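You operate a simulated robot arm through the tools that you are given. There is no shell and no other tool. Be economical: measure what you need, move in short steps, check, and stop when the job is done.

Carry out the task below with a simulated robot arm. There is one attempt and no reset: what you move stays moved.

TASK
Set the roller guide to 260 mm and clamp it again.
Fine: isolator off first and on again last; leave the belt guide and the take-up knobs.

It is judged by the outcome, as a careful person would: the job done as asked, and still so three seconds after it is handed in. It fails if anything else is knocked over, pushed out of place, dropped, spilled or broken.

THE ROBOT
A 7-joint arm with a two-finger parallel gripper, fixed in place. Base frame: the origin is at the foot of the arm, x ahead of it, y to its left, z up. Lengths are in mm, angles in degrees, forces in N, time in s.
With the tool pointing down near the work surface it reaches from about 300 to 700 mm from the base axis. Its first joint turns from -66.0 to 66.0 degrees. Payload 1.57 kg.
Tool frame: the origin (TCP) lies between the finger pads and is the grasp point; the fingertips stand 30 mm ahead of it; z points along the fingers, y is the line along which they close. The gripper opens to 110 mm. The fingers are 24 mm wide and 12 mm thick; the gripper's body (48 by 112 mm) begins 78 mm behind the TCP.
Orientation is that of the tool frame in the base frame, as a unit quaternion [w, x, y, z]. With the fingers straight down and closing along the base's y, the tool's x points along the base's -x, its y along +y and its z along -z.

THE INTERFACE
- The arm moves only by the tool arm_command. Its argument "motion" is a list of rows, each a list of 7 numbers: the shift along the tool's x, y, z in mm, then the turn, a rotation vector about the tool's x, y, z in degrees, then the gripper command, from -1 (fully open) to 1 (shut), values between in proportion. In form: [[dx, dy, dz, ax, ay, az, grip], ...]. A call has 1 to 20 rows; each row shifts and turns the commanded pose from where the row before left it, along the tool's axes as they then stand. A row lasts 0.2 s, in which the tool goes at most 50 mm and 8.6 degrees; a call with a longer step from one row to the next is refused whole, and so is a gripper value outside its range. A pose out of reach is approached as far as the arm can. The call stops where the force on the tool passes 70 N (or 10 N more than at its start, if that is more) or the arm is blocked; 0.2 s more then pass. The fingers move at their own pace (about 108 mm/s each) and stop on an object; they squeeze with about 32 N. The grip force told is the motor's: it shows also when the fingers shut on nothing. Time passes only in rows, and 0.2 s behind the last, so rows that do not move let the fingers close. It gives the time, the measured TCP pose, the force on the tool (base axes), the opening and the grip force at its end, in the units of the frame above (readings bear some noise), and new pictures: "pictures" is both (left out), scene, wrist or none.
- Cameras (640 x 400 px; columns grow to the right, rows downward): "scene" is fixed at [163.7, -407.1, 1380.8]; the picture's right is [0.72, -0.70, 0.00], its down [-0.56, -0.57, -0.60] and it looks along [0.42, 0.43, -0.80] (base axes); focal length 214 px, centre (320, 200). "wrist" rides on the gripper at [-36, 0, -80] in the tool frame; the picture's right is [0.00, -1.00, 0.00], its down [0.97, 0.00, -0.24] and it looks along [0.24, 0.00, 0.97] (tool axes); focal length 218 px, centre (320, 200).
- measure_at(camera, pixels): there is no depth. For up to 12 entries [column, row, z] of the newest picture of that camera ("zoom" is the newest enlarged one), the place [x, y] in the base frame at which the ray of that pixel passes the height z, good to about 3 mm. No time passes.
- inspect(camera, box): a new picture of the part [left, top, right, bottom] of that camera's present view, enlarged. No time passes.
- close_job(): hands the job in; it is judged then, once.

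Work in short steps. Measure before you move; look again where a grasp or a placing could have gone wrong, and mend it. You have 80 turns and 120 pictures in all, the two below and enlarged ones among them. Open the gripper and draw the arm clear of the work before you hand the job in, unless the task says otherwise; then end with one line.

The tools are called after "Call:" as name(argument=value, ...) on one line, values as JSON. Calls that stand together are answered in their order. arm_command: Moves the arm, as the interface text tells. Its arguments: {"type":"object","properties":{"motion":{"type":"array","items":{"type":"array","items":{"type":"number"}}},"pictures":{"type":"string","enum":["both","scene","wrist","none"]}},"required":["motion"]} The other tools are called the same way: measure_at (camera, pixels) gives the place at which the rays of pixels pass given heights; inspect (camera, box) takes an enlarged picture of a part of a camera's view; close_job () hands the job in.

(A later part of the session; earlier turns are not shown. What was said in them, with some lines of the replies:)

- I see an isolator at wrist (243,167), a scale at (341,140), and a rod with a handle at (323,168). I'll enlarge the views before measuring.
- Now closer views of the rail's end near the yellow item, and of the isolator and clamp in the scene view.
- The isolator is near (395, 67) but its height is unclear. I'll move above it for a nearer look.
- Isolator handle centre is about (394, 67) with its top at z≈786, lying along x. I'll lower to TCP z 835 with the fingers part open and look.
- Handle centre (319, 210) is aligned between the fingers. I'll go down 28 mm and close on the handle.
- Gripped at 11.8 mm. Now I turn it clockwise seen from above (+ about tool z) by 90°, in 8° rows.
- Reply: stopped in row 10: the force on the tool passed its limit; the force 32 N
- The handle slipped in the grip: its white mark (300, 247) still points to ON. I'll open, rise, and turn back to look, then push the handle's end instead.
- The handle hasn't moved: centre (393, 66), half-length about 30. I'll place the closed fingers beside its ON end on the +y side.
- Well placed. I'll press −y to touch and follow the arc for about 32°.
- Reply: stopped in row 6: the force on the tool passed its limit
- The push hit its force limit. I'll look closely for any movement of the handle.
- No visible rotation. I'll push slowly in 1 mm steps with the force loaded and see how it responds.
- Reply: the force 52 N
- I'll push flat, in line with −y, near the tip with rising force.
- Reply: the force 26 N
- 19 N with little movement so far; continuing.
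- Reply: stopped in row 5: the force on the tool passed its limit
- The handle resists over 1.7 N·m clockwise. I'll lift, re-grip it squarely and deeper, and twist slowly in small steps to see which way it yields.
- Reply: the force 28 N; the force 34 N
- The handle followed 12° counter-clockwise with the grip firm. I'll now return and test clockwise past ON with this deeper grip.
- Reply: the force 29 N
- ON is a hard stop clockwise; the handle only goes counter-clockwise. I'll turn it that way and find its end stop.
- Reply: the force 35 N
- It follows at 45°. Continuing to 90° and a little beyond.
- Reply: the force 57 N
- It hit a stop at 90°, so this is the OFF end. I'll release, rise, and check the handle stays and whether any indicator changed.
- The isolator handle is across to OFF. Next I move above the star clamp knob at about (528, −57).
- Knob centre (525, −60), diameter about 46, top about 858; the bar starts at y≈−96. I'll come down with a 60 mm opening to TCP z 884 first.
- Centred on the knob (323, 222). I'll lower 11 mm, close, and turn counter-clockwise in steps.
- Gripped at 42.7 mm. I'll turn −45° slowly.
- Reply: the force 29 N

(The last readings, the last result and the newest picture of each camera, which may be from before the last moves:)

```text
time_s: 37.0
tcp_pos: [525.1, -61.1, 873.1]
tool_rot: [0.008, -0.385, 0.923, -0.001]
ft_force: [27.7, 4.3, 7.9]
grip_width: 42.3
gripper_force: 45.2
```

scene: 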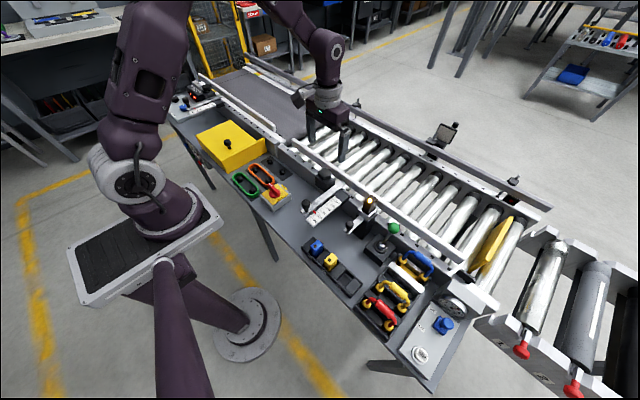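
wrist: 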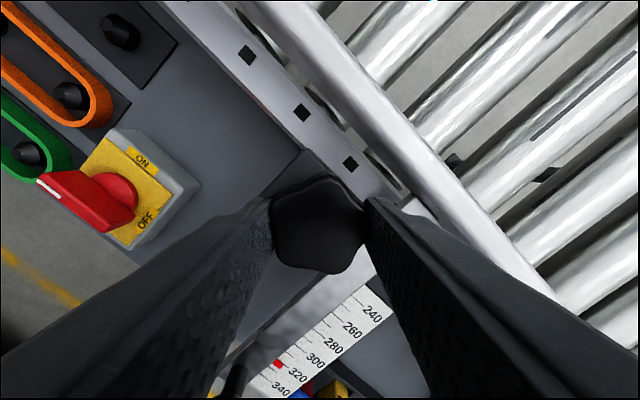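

The knob follows the grip. Continuing another 50°.

Call:
arm_command(motion=[[0, 0, 0, 0, 0, -5, 1], [0, 0, 0, 0, 0, -5, 1], [0, 0, 0, 0, 0, -5, 1], [0, 0, 0, 0, 0, -5, 1], [0, 0, 0, 0, 0, -5, 1], [0, 0, 0, 0, 0, -5, 1], [0, 0, 0, 0, 0, -5, 1], [0, 0, 0, 0, 0, -5, 1], [0, 0, 0, 0, 0, -5, 1], [0, 0, 0, 0, 0, -5, 1], [0, 0, 0, 0, 0, 0, 1]], pictures="wrist")

```text
time_s: 39.4
tcp_pos: [525.5, -60.7, 872.4]
tool_rot: [-0.008, 0.739, -0.674, 0.004]
ft_force: [37.2, -14.5, 3.1]
grip_width: 42.8
gripper_force: 45.7
```

wrist: 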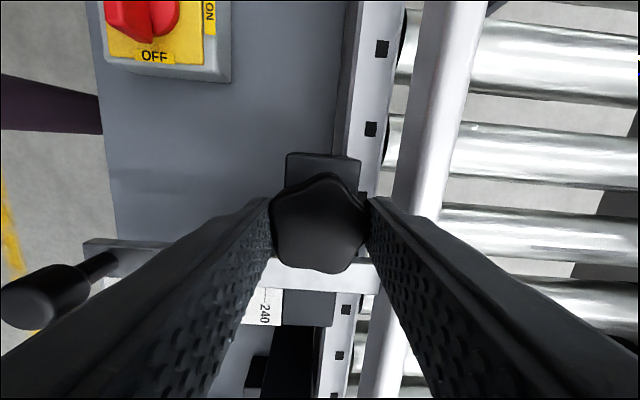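

Turned 95° with no stop yet. I'll try 20° more in the same grip.

Call:
arm_command(motion=[[0, 0, 0, 0, 0, -5, 1], [0, 0, 0, 0, 0, -5, 1], [0, 0, 0, 0, 0, -5, 1], [0, 0, 0, 0, 0, -5, 1], [0, 0, 0, 0, 0, 0, 1]], pictures="wrist")

```text
time_s: 40.6
tcp_pos: [525.3, -60.9, 873.2]
tool_rot: [-0.007, 0.844, -0.536, 0.006]
ft_force: [38.9, -9.8, -13.8]
grip_width: 42.9
gripper_force: 44.7
```

wrist: 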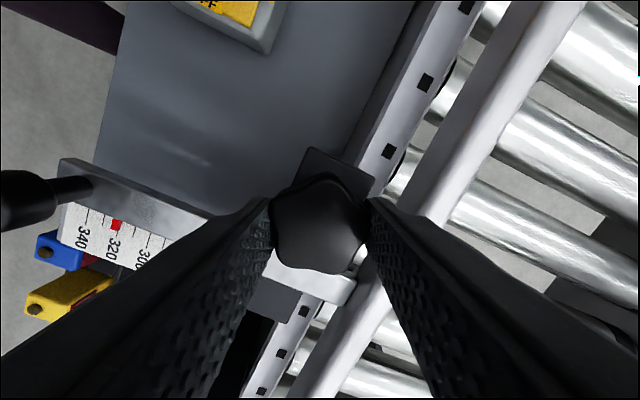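

Still free-turning at 115°. I'll release, rise, and turn back.

Call:
arm_command(motion=[[0, 0, 0, 0, 0, 0, -0.1], [0, 0, 0, 0, 0, 0, -0.1], [0, 0, -45, 0, 0, 0, -0.1], [0, 0, -45, 0, 0, 8.2, -0.1], [0, 0, 0, 0, 0, 8.2, -0.1], [0, 0, 0, 0, 0, 8.2, -0.1], [0, 0, 0, 0, 0, 8.2, -0.1], [0, 0, 0, 0, 0, 8.2, -0.1], [0, 0, 0, 0, 0, 8.2, -0.1], [0, 0, 0, 0, 0, 8.2, -0.1], [0, 0, 0, 0, 0, 8.2, -0.1], [0, 0, 0, 0, 0, 8.2, -0.1], [0, 0, 0, 0, 0, 8.2, -0.1], [0, 0, 0, 0, 0, 8.2, -0.1], [0, 0, 0, 0, 0, 8.2, -0.1], [0, 0, 0, 0, 0, 8.2, -0.1], [0, 0, 0, 0, 0, 8.2, -0.1], [0, 0, 0, 0, 0, 0, -0.1]], pictures="none")

Call:
arm_command(motion=[[43, -15, 0, 0, 0, 0, 0.1], [43, -15, 0, 0, 0, 0, 0.1], [43, -13, 0, 0, 0, 0, 0.1], [0, 0, 0, 0, 0, 0, 0.1]], pictures="wrist")

```text
time_s: 44.4
tcp_pos: [521.5, -60.8, 962.7]
tool_rot: [0.007, -0.002, 1.0, 0.003]
ft_force: [-0.6, 0.2, -0.3]
grip_width: 60.2
gripper_force: 0.1
```

```text
time_s: 45.4
tcp_pos: [390.7, -104.8, 960.7]
tool_rot: [0.007, -0.002, 1.0, 0.003]
ft_force: [-0.4, -0.5, 0.6]
grip_width: 49.5
gripper_force: 0.1
```

wrist: 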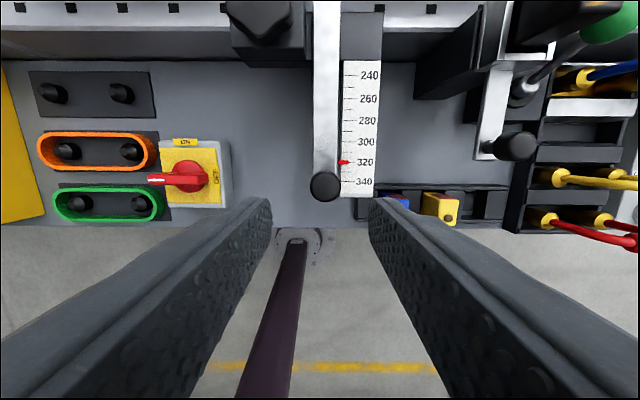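

Call:
measure_at(camera="wrist", pixels=[[325, 186, 860], [325, 186, 850], [310, 186, 855], [341, 186, 855], [340, 162, 825], [377, 118, 815], [325, 60, 840]])

Call:
inspect(camera="scene", box=[280, 160, 350, 230])

Call:
inspect(camera="wrist", box=[290, 60, 400, 210])

```text
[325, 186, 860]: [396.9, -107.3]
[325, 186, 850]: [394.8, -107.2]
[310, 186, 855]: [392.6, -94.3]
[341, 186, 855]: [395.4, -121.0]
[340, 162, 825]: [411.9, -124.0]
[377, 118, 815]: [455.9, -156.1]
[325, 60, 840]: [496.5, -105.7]
```

```text
5.71 times, centred on (315, 195) of scene
```

zoom: 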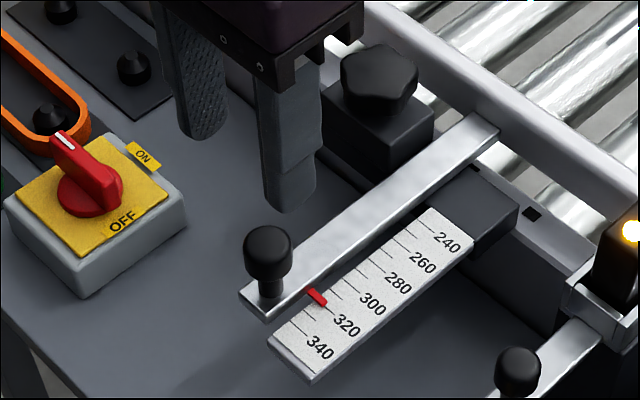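

```text
2.67 times, centred on (345, 135) of wrist
```

zoom: 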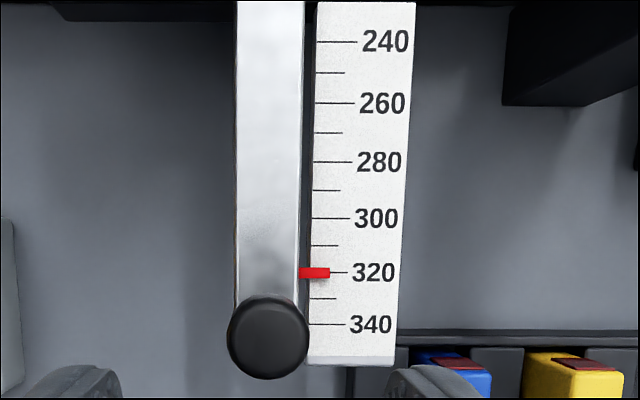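

Handle knob at (396, −107). I'll descend to TCP z 868 and grip it.

Call:
arm_command(motion=[[-5, -2, 45, 0, 0, 0, 0.1], [0, 0, 35, 0, 0, 0, 0.1], [0, 0, 13, 0, 0, 0, 0.1], [0, 0, 0, 0, 0, 0, 1], [0, 0, 0, 0, 0, 0, 1], [0, 0, 0, 0, 0, 0, 1]], pictures="wrist")

```text
time_s: 46.8
tcp_pos: [398.4, -107.5, 866.9]
tool_rot: [0.007, -0.002, 1.0, 0.002]
ft_force: [0.0, -27.4, -15.3]
grip_width: 25.1
gripper_force: 37.3
```

wrist: 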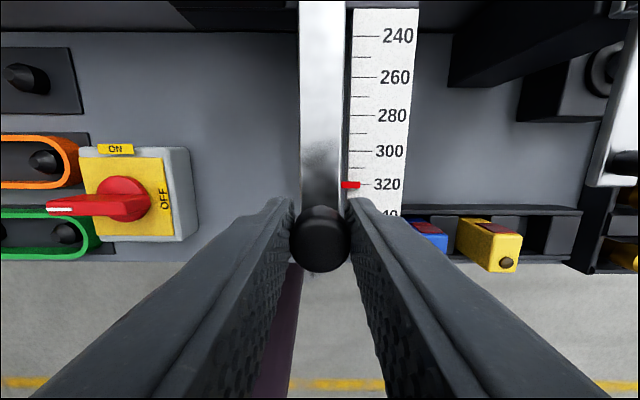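

Gripped at 25.1 mm. I'll push +x in small steps to see whether the clamp is free.

Call:
arm_command(motion=[[-2, 0, 0, 0, 0, 0, 1], [-3, 0, 0, 0, 0, 0, 1], [-5, 0, 0, 0, 0, 0, 1], [-5, 0, 0, 0, 0, 0, 1], [0, 0, 0, 0, 0, 0, 1]], pictures="wrist")

```text
time_s: 48.0
tcp_pos: [414.5, -109.0, 867.9]
tool_rot: [0.005, -0.002, 1.0, 0.001]
ft_force: [-1.0, -41.6, -21.4]
grip_width: 25.6
gripper_force: 37.2
```

wrist: 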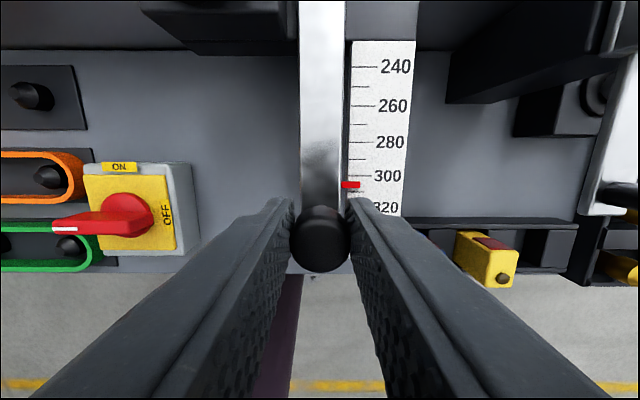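

The guide slides freely: pointer now about 305. I'll move 41 mm more, easing the side force slightly.

Call:
arm_command(motion=[[-8, -1, 0, 0, 0, 0, 1], [-8, -0.5, 0, 0, 0, 0, 1], [-8, 0, 0, 0, 0, 0, 1], [-8, 0, 0, 0, 0, 0, 1], [-6, 0, 0, 0, 0, 0, 1], [-3, 0, 0, 0, 0, 0, 1], [0, 0, 0, 0, 0, 0, 1]], pictures="wrist")

Call:
inspect(camera="wrist", box=[290, 60, 430, 220])

Call:
inspect(camera="scene", box=[290, 170, 350, 230])

```text
time_s: 49.6
tcp_pos: [455.7, -108.2, 867.9]
tool_rot: [0.007, -0.004, 1.0, 0.002]
ft_force: [-0.6, -20.5, -35.1]
grip_width: 25.1
gripper_force: 37.1
```

wrist: 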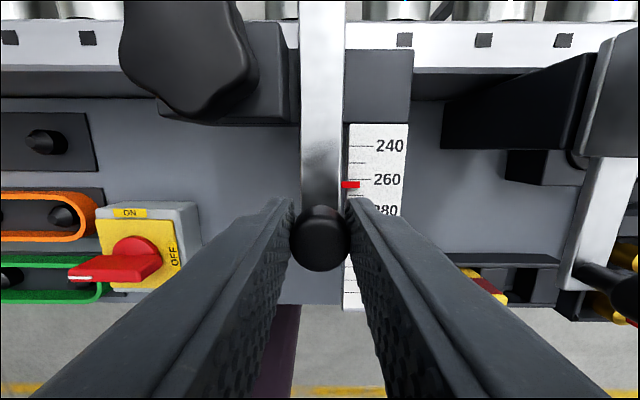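

```text
2.50 times, centred on (360, 140) of wrist
```

zoom: 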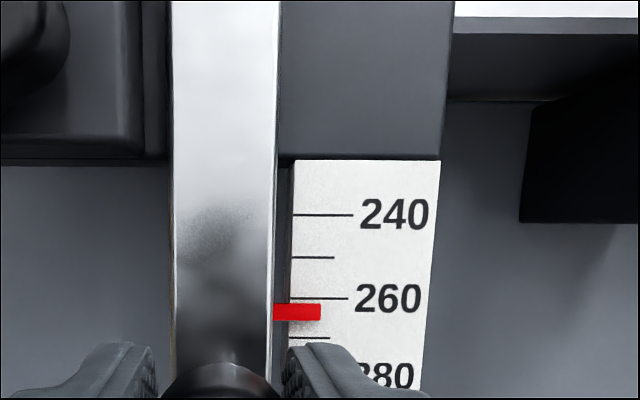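

```text
6.67 times, centred on (320, 200) of scene
```

zoom: 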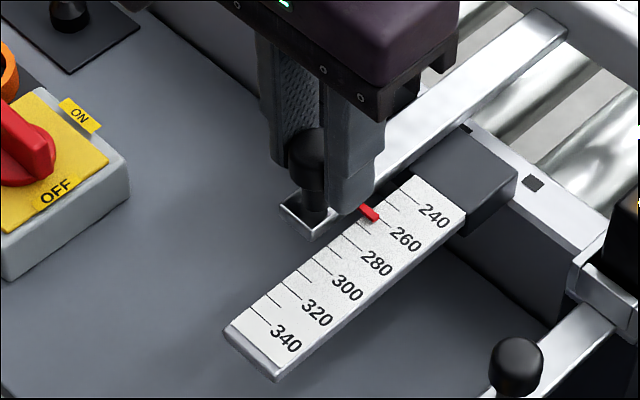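

The pointer reads about 262.7 (travel 57.3 of 60 mm agrees). I'll move 2.7 mm more.

Call:
arm_command(motion=[[-2.7, 0, 0, 0, 0, 0, 1], [0, 0, 0, 0, 0, 0, 1], [0, 0, 0, 0, 0, 0, 1]], pictures="wrist")

Call:
inspect(camera="wrist", box=[330, 120, 430, 220])

Call:
inspect(camera="scene", box=[305, 180, 345, 220])

```text
time_s: 50.4
tcp_pos: [459.2, -107.6, 869.7]
tool_rot: [0.005, -0.003, 1.0, 0.003]
ft_force: [-2.1, -21.7, -27.0]
grip_width: 25.3
gripper_force: 36.8
```

wrist: 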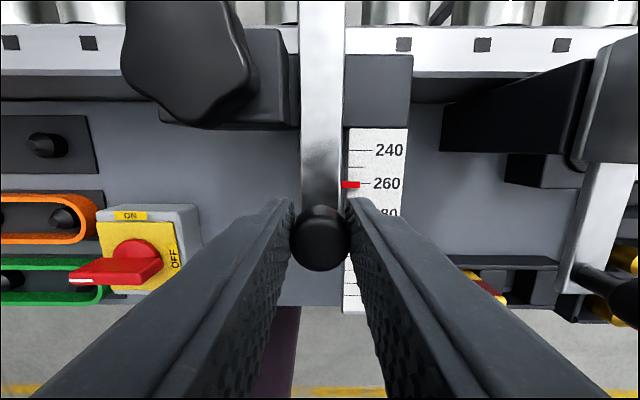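

```text
4.00 times, centred on (380, 170) of wrist
```

zoom: 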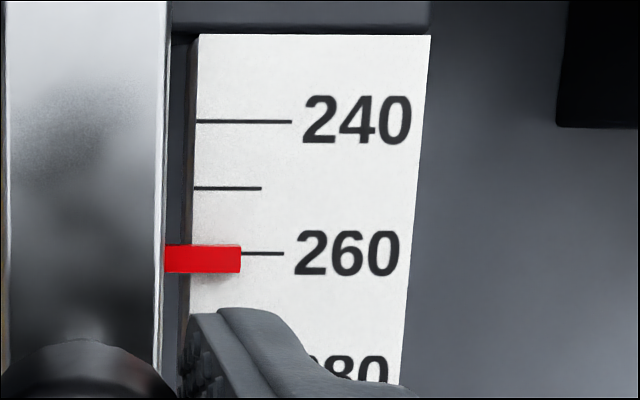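

```text
10.00 times, centred on (325, 200) of scene
```

zoom: 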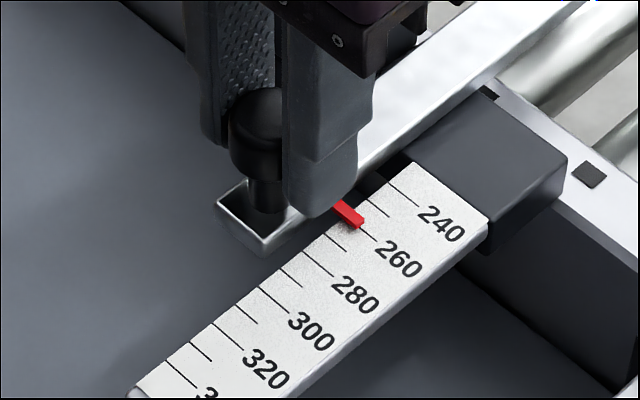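

The pointer is on 260 within about half a millimetre after parallax. I'll release and rise, then check the reading from straight above.

Call:
arm_command(motion=[[0, 0, 0, 0, 0, 0, 0.2], [0, 0, 0, 0, 0, 0, 0.1], [0, 0, -40, 0, 0, 0, 0.1], [20, 0, -45, 0, 0, 0, 0.1], [9, 0, 0, 0, 0, 0, 0.1], [0, 0, 0, 0, 0, 0, 0.1]], pictures="wrist")

Call:
inspect(camera="wrist", box=[290, 90, 410, 210])

```text
time_s: 51.8
tcp_pos: [427.4, -107.7, 953.6]
tool_rot: [0.007, -0.002, 1.0, 0.003]
ft_force: [0.6, -0.6, 0.1]
grip_width: 49.4
gripper_force: 0.1
```

wrist: 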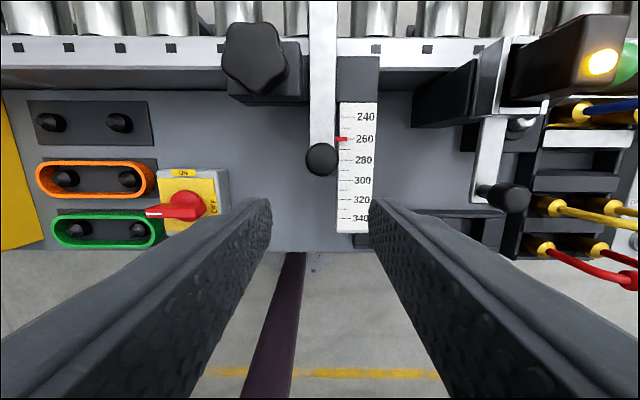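

```text
3.33 times, centred on (350, 150) of wrist
```

zoom: 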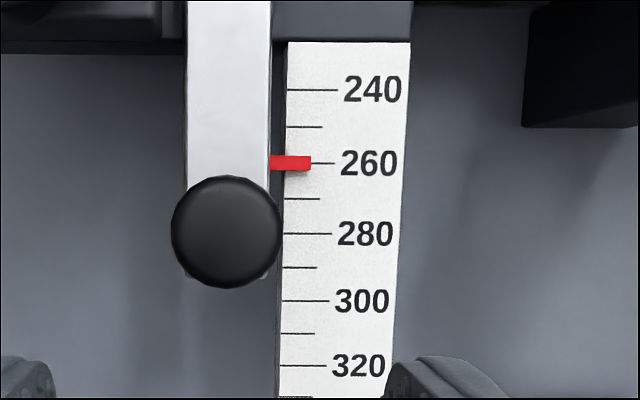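

Reading is exactly 260. Now back to the star knob, turned to −115°, to tighten it clockwise.

Call:
arm_command(motion=[[-35, 17, -10, 0, 0, 0, -0.1], [-35, 17, 0, 0, 0, 0, -0.1], [-27, 13, 0, 0, 0, 0, -0.1], [0, 0, 0, 0, 0, -8.2, -0.1], [0, 0, 0, 0, 0, -8.2, -0.1], [0, 0, 0, 0, 0, -8.2, -0.1], [0, 0, 0, 0, 0, -8.2, -0.1], [0, 0, 0, 0, 0, -8.2, -0.1], [0, 0, 0, 0, 0, -8.2, -0.1], [0, 0, 0, 0, 0, -8.2, -0.1], [0, 0, 0, 0, 0, -8.2, -0.1], [0, 0, 0, 0, 0, -8.2, -0.1], [0, 0, 0, 0, 0, -8.2, -0.1], [0, 0, 0, 0, 0, -8.2, -0.1], [0, 0, 0, 0, 0, -8.2, -0.1], [0, 0, 0, 0, 0, -8.2, -0.1], [0, 0, 0, 0, 0, -8.2, -0.1], [0, 0, 0, 0, 0, 0, -0.1]], pictures="wrist")

```text
time_s: 55.6
tcp_pos: [524.4, -59.9, 964.8]
tool_rot: [-0.005, 0.844, -0.536, 0.004]
ft_force: [-0.2, 0.0, 0.1]
grip_width: 60.6
gripper_force: 0.1
```

wrist: 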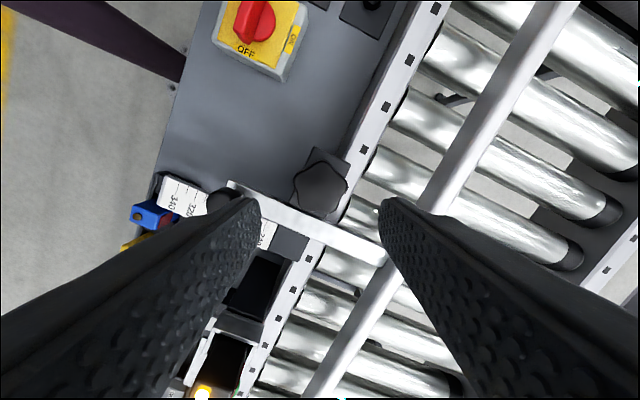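

Call:
arm_command(motion=[[0, 0, 45, 0, 0, 0, -0.1], [0, 0, 35, 0, 0, 0, -0.1], [0, 0, 11.5, 0, 0, 0, -0.1], [0, 0, 0, 0, 0, 0, 1], [0, 0, 0, 0, 0, 0, 1], [0, 0, 0, 0, 0, 0, 1]], pictures="wrist")

```text
time_s: 57.0
tcp_pos: [524.1, -59.3, 872.4]
tool_rot: [-0.005, 0.844, -0.536, 0.005]
ft_force: [-3.4, 0.5, -4.3]
grip_width: 42.8
gripper_force: 44.8
```

wrist: 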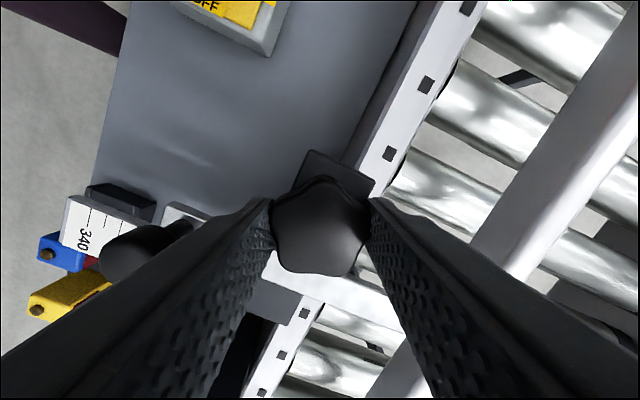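

Gripped as before. Turning clockwise 110°, short of the original position, then checking.

Call:
arm_command(motion=[[0, 0, 0, 0, 0, 6, 1], [0, 0, 0, 0, 0, 6, 1], [0, 0, 0, 0, 0, 6, 1], [0, 0, 0, 0, 0, 6, 1], [0, 0, 0, 0, 0, 6, 1], [0, 0, 0, 0, 0, 6, 1], [0, 0, 0, 0, 0, 6, 1], [0, 0, 0, 0, 0, 6, 1], [0, 0, 0, 0, 0, 6, 1], [0, 0, 0, 0, 0, 6, 1], [0, 0, 0, 0, 0, 6, 1], [0, 0, 0, 0, 0, 6, 1], [0, 0, 0, 0, 0, 6, 1], [0, 0, 0, 0, 0, 6, 1], [0, 0, 0, 0, 0, 6, 1], [0, 0, 0, 0, 0, 6, 1], [0, 0, 0, 0, 0, 6, 1], [0, 0, 0, 0, 0, 6, 1], [0, 0, 0, 0, 0, 2, 1], [0, 0, 0, 0, 0, 0, 1]], pictures="wrist")

```text
time_s: 61.2
tcp_pos: [525.8, -60.1, 873.8]
tool_rot: [0.007, -0.044, 0.999, 0.002]
ft_force: [1.0, 5.7, -14.9]
grip_width: 42.9
gripper_force: 44.8
```

wrist: 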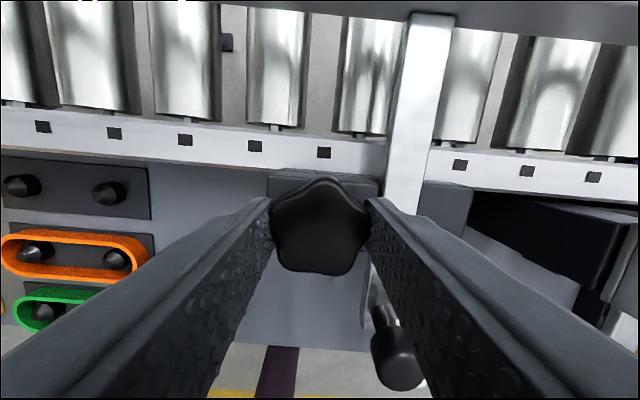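

Still firm at 110° back. I'll go on slowly to the tight stop, watching for the grip opening.

Call:
arm_command(motion=[[0, 0, 0, 0, 0, 3, 1], [0, 0, 0, 0, 0, 3, 1], [0, 0, 0, 0, 0, 3, 1], [0, 0, 0, 0, 0, 3, 1], [0, 0, 0, 0, 0, 0, 1]], pictures="wrist")

```text
time_s: 62.4
tcp_pos: [524.7, -59.1, 873.6]
tool_rot: [0.006, 0.06, 0.998, 0.003]
ft_force: [0.0, 6.9, -0.2]
grip_width: 42.7
gripper_force: 44.8
```

wrist: 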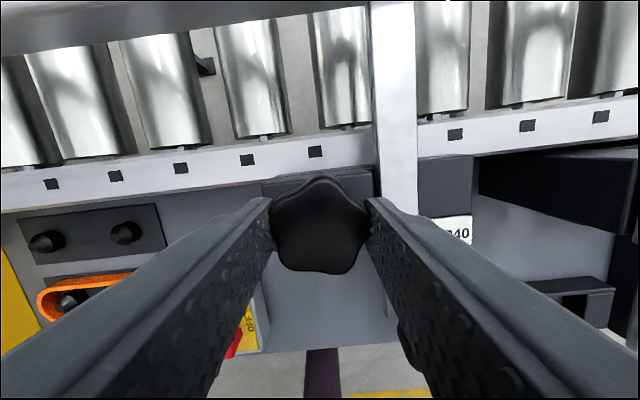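

No stop yet at 7° past the original. Continuing clockwise.

Call:
arm_command(motion=[[0, 0, 0, 0, 0, 4, 1], [0, 0, 0, 0, 0, 4, 1], [0, 0, 0, 0, 0, 4, 1], [0, 0, 0, 0, 0, 4, 1], [0, 0, 0, 0, 0, 4, 1], [0, 0, 0, 0, 0, 4, 1], [0, 0, 0, 0, 0, 0, 1]], pictures="wrist")

```text
time_s: 64.0
tcp_pos: [524.9, -59.8, 874.4]
tool_rot: [0.006, 0.266, 0.964, 0.004]
ft_force: [-3.8, 0.2, 9.7]
grip_width: 42.9
gripper_force: 45.0
```

wrist: 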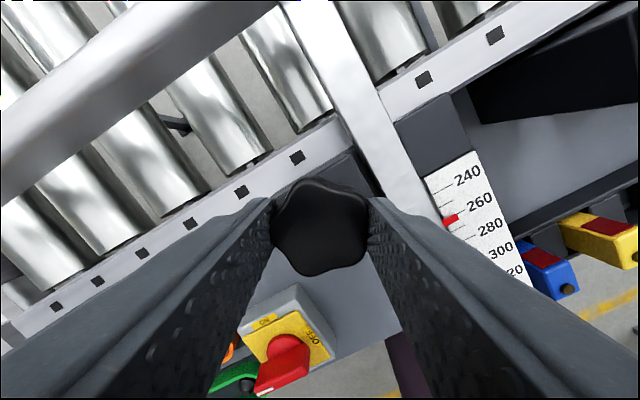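

Call:
inspect(camera="wrist", box=[250, 160, 390, 300])

Call:
arm_command(motion=[[0, 0, 0, 0, 0, 4, 1], [0, 0, 0, 0, 0, 4, 1], [0, 0, 0, 0, 0, 4, 1], [0, 0, 0, 0, 0, 0, 1]], pictures="wrist")

Call:
inspect(camera="wrist", box=[250, 160, 390, 300])

```text
2.86 times, centred on (320, 230) of wrist
```

zoom: 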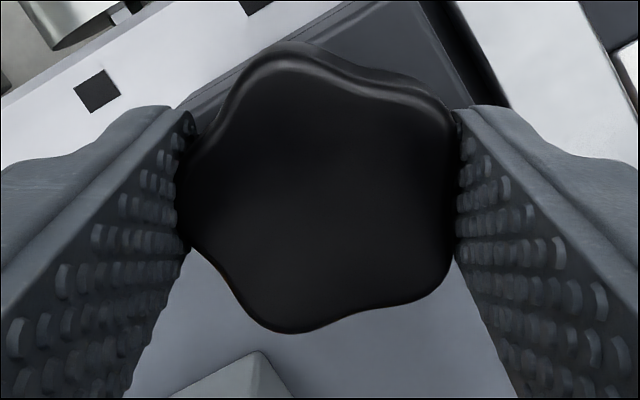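

```text
time_s: 65.0
tcp_pos: [525.9, -60.9, 873.3]
tool_rot: [0.006, 0.365, 0.931, 0.004]
ft_force: [4.0, -4.7, 1.7]
grip_width: 42.9
gripper_force: 44.8
```

wrist: 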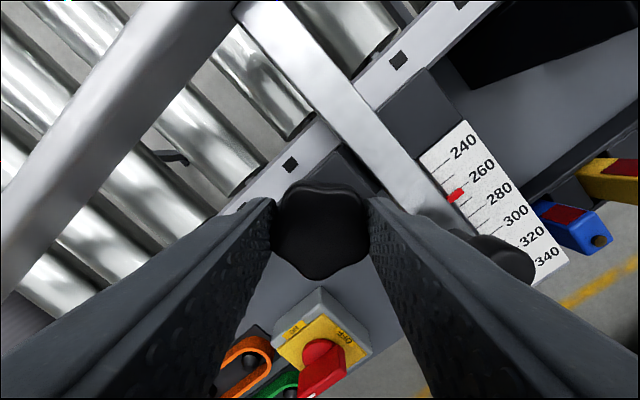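

```text
2.86 times, centred on (320, 230) of wrist
```

zoom: 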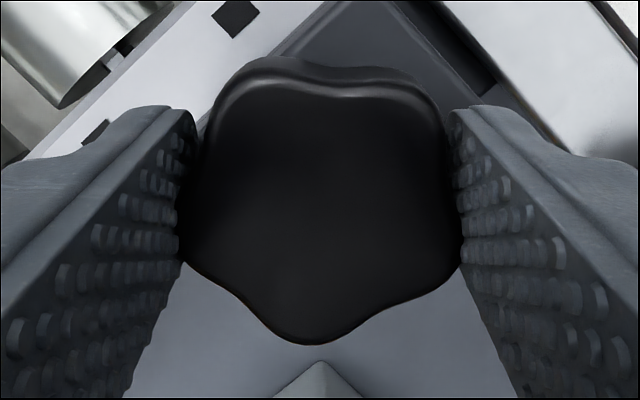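

The knob now slips in the grip (lobe shifts as I turn), so it is tight at its stop. I'll release, rise, turn back to 0, and check.

Call:
arm_command(motion=[[0, 0, 0, 0, 0, 0, -0.1], [0, 0, 0, 0, 0, 0, -0.1], [0, 0, -45, 0, 0, 0, -0.1], [0, 0, -45, 0, 0, -8.5, -0.1], [0, 0, -18, 0, 0, -8.5, -0.1], [0, 0, 0, 0, 0, -8.5, -0.1], [0, 0, 0, 0, 0, -8.5, -0.1], [0, 0, 0, 0, 0, -8.5, -0.1], [0, 0, 0, 0, 0, 0, -0.1]], pictures="wrist")

Call:
inspect(camera="wrist", box=[240, 80, 440, 230])

```text
time_s: 67.0
tcp_pos: [523.5, -60.4, 980.7]
tool_rot: [0.007, 0.001, 1.0, 0.002]
ft_force: [-0.4, -0.3, 0.0]
grip_width: 60.5
gripper_force: 0.1
```

wrist: 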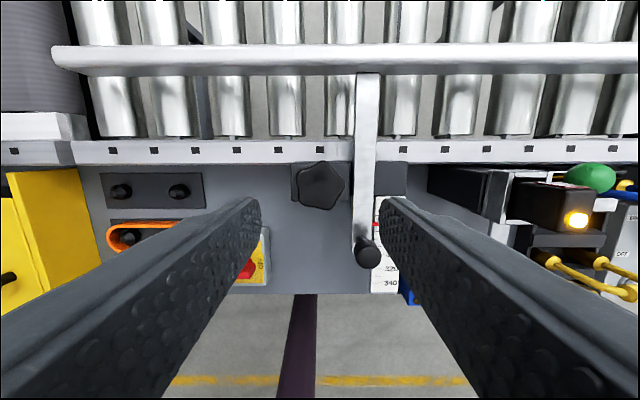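

```text
2.67 times, centred on (340, 155) of wrist
```

zoom: 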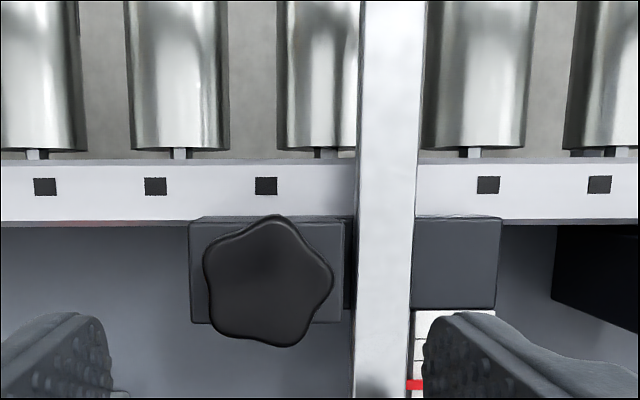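

The star knob is back in its original tight position. Now to the isolator; I'll go above it and read the scale on the way.

Call:
arm_command(motion=[[33, 0, -10, 0, 0, 0, 0.2], [33, 0, 0, 0, 0, 0, 0.2], [0, 0, 0, 0, 0, 0, 0.2]], pictures="wrist")

Call:
inspect(camera="wrist", box=[310, 90, 450, 230])

Call:
arm_command(motion=[[22, 43, 0, 0, 0, 0, 0.2], [22, 43, 0, 0, 0, 0, 0.2], [20, 41, 0, 0, 0, -8, 0.2], [0, 0, 0, 0, 0, -8.2, 0.2], [0, 0, 0, 0, 0, -8.2, 0.2], [0, 0, 0, 0, 0, -8.2, 0.2], [0, 0, 0, 0, 0, -8.2, 0.2], [0, 0, 0, 0, 0, -8.2, 0.2], [0, 0, 0, 0, 0, -8.2, 0.2], [0, 0, 0, 0, 0, -8.2, 0.2], [0, 0, 0, 0, 0, -8.2, 0.2], [0, 0, 0, 0, 0, -8.2, 0.2], [0, 0, 0, 0, 0, -8.2, 0.2], [0, 0, 0, 0, 0, 0, 0.2]], pictures="wrist")

```text
time_s: 67.8
tcp_pos: [457.0, -59.1, 991.9]
tool_rot: [0.007, 0.003, 1.0, 0.003]
ft_force: [-0.7, 0.5, 0.2]
grip_width: 44.0
gripper_force: 0.1
```

wrist: 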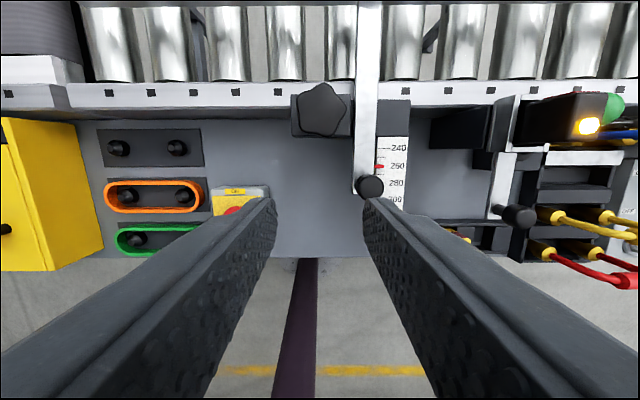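

```text
2.86 times, centred on (380, 160) of wrist
```

zoom: 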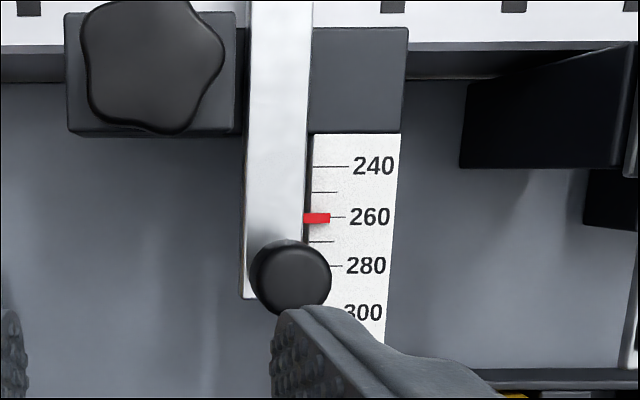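

```text
time_s: 70.8
tcp_pos: [394.8, 67.5, 989.9]
tool_rot: [0.007, -0.705, 0.709, -0.003]
ft_force: [0.9, -0.4, -0.1]
grip_width: 44.1
gripper_force: 0.0
```

wrist: 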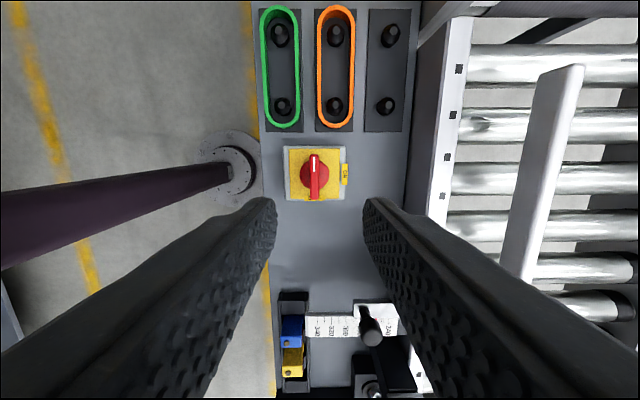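

Pointer still on 260. Measuring the handle, seen at (314, 177).

Call:
measure_at(camera="wrist", pixels=[[313.5, 177, 787], [314, 173, 766]])

```text
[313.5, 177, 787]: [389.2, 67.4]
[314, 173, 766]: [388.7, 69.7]
```

Call:
arm_command(motion=[[0, 3, 45, 0, 0, 0, 0.2], [0, 0, 45, 0, 0, 0, 0.2], [0, 0, 45, 0, 0, 0, 0.2], [0, 0, 30, 0, 0, 0, 0.2], [0, 0, 15, 0, 0, 0, 0.2], [0, 0, 9, 0, 0, 0, 0.2], [0, 0, 0, 0, 0, 0, 1], [0, 0, 0, 0, 0, 0, 1], [0, 0, 0, 0, 0, 0, 1]], pictures="wrist")

```text
time_s: 72.8
tcp_pos: [389.6, 67.6, 802.2]
tool_rot: [0.002, -0.705, 0.709, -0.001]
ft_force: [-42.2, 13.1, -6.8]
grip_width: 12.0
gripper_force: 29.1
```

wrist: 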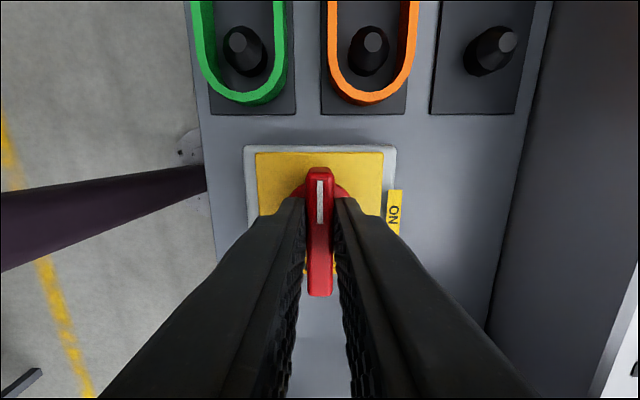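

Gripped at 12 mm. I'll ease the side load and turn clockwise 90° plus a little to reach the ON stop.

Call:
arm_command(motion=[[0, 1.5, 0, 0, 0, 0, 1], [0, 0, 0, 0, 0, 5, 1], [0, 0, 0, 0, 0, 5, 1], [0, 0, 0, 0, 0, 5, 1], [0, 0, 0, 0, 0, 5, 1], [0, 0, 0, 0, 0, 5, 1], [0, 0, 0, 0, 0, 5, 1], [0, 0, 0, 0, 0, 5, 1], [0, 0, 0, 0, 0, 5, 1], [0, 0, 0, 0, 0, 5, 1], [0, 0, 0, 0, 0, 5, 1], [0, 0, 0, 0, 0, 5, 1], [0, 0, 0, 0, 0, 5, 1], [0, 0, 0, 0, 0, 5, 1], [0, 0, 0, 0, 0, 5, 1], [0, 0, 0, 0, 0, 5, 1], [0, 0, 0, 0, 0, 5, 1], [0, 0, 0, 0, 0, 5, 1], [0, 0, 0, 0, 0, 5, 1], [0, 0, 0, 0, 0, 4, 1]], pictures="wrist")

```text
time_s: 77.0
tcp_pos: [394.9, 64.8, 800.0]
tool_rot: [0.009, 0.041, 0.999, 0.001]
ft_force: [1.7, -42.7, 20.3]
grip_width: 13.6
gripper_force: 30.0
```

wrist: 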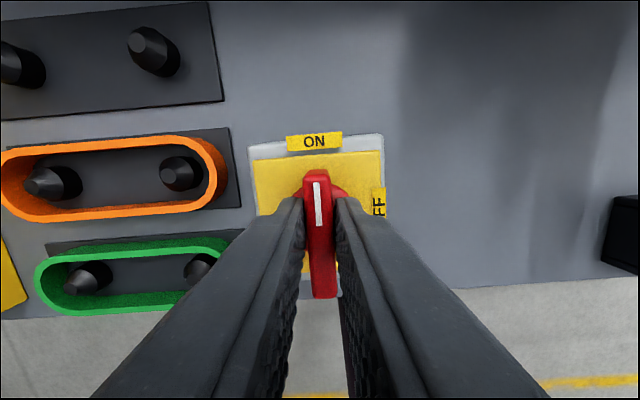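

The handle is at the ON stop (grip opened to 13.6 mm, as before). I'll turn back 4°, release, and rise clear.

Call:
arm_command(motion=[[0, 0, 0, 0, 0, -4, 1], [0, 0, 0, 0, 0, 0, 0.2], [0, 0, 0, 0, 0, 0, 0.2], [0, 0, -40, 0, 0, 0, 0.2], [0, 0, -50, 0, 0, 0, -0.5], [0, 0, -50, 0, 0, 0, -1], [0, 0, -50, 0, 0, 0, -1], [0, -40, -30, 0, 0, 0, -1], [0, -40, -30, 0, 0, 0, -1], [0, 0, 0, 0, 0, 0, -1]], pictures="both")

Call:
inspect(camera="scene", box=[230, 140, 430, 265])

Call:
inspect(camera="wrist", box=[200, 50, 400, 200])

Call:
inspect(camera="scene", box=[400, 160, 560, 300])

```text
time_s: 79.2
tcp_pos: [387.7, -14.6, 1051.0]
tool_rot: [0.008, 0.003, 1.0, 0.002]
ft_force: [0.0, 0.7, 0.2]
grip_width: 109.9
gripper_force: 0.1
```

scene: 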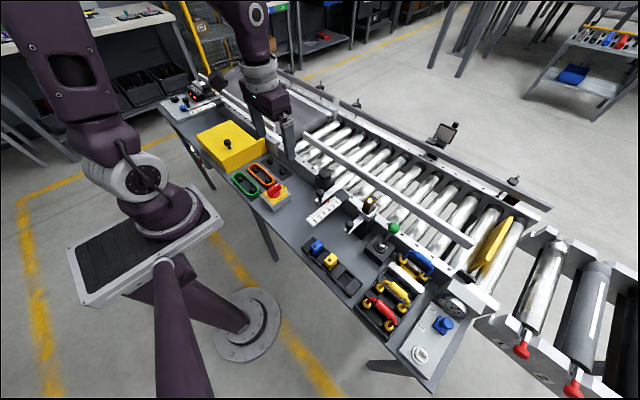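
wrist: 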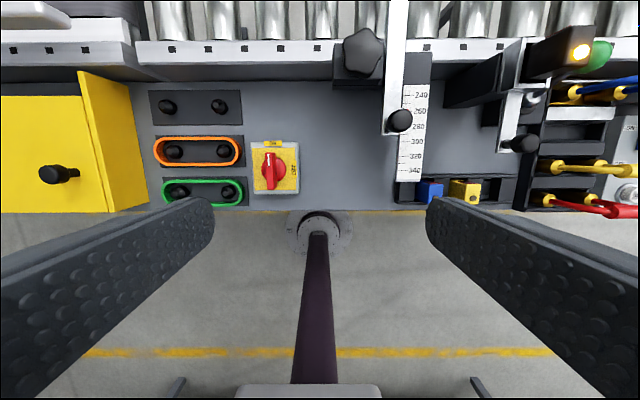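

```text
3.20 times, centred on (330, 202) of scene
```

zoom: 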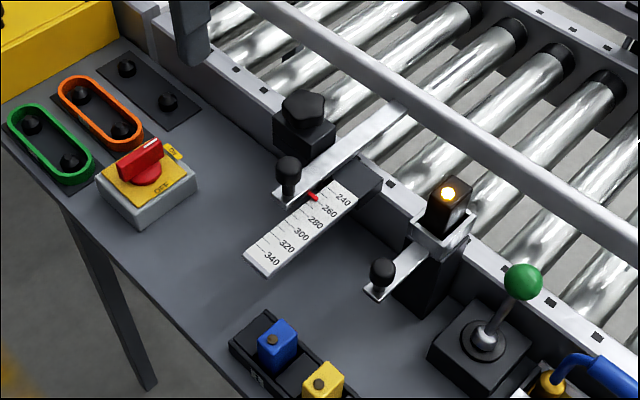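

```text
2.67 times, centred on (300, 125) of wrist
```

zoom: 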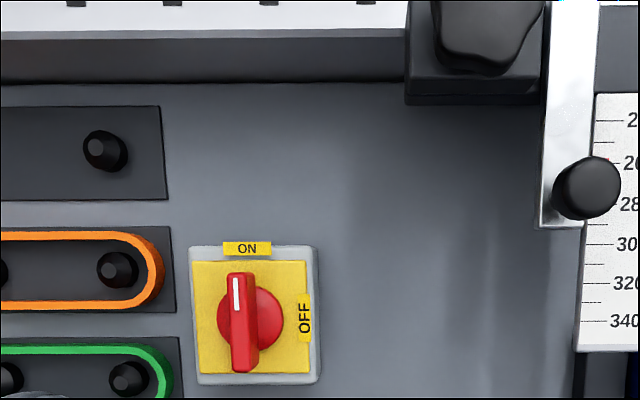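

```text
2.86 times, centred on (480, 230) of scene
```

zoom: 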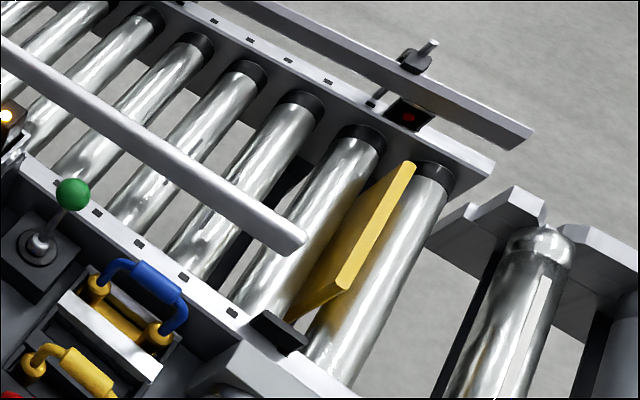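

The isolator is at ON, the guide at 260, the clamp tight, and everything else is in place. Handing in.

Call:
close_job()

```text
The job is handed in.
```

The roller guide is set to 260 mm and clamped again. I turned the isolator off before starting and back on at the end, and I left the belt guide and take-up knobs alone.
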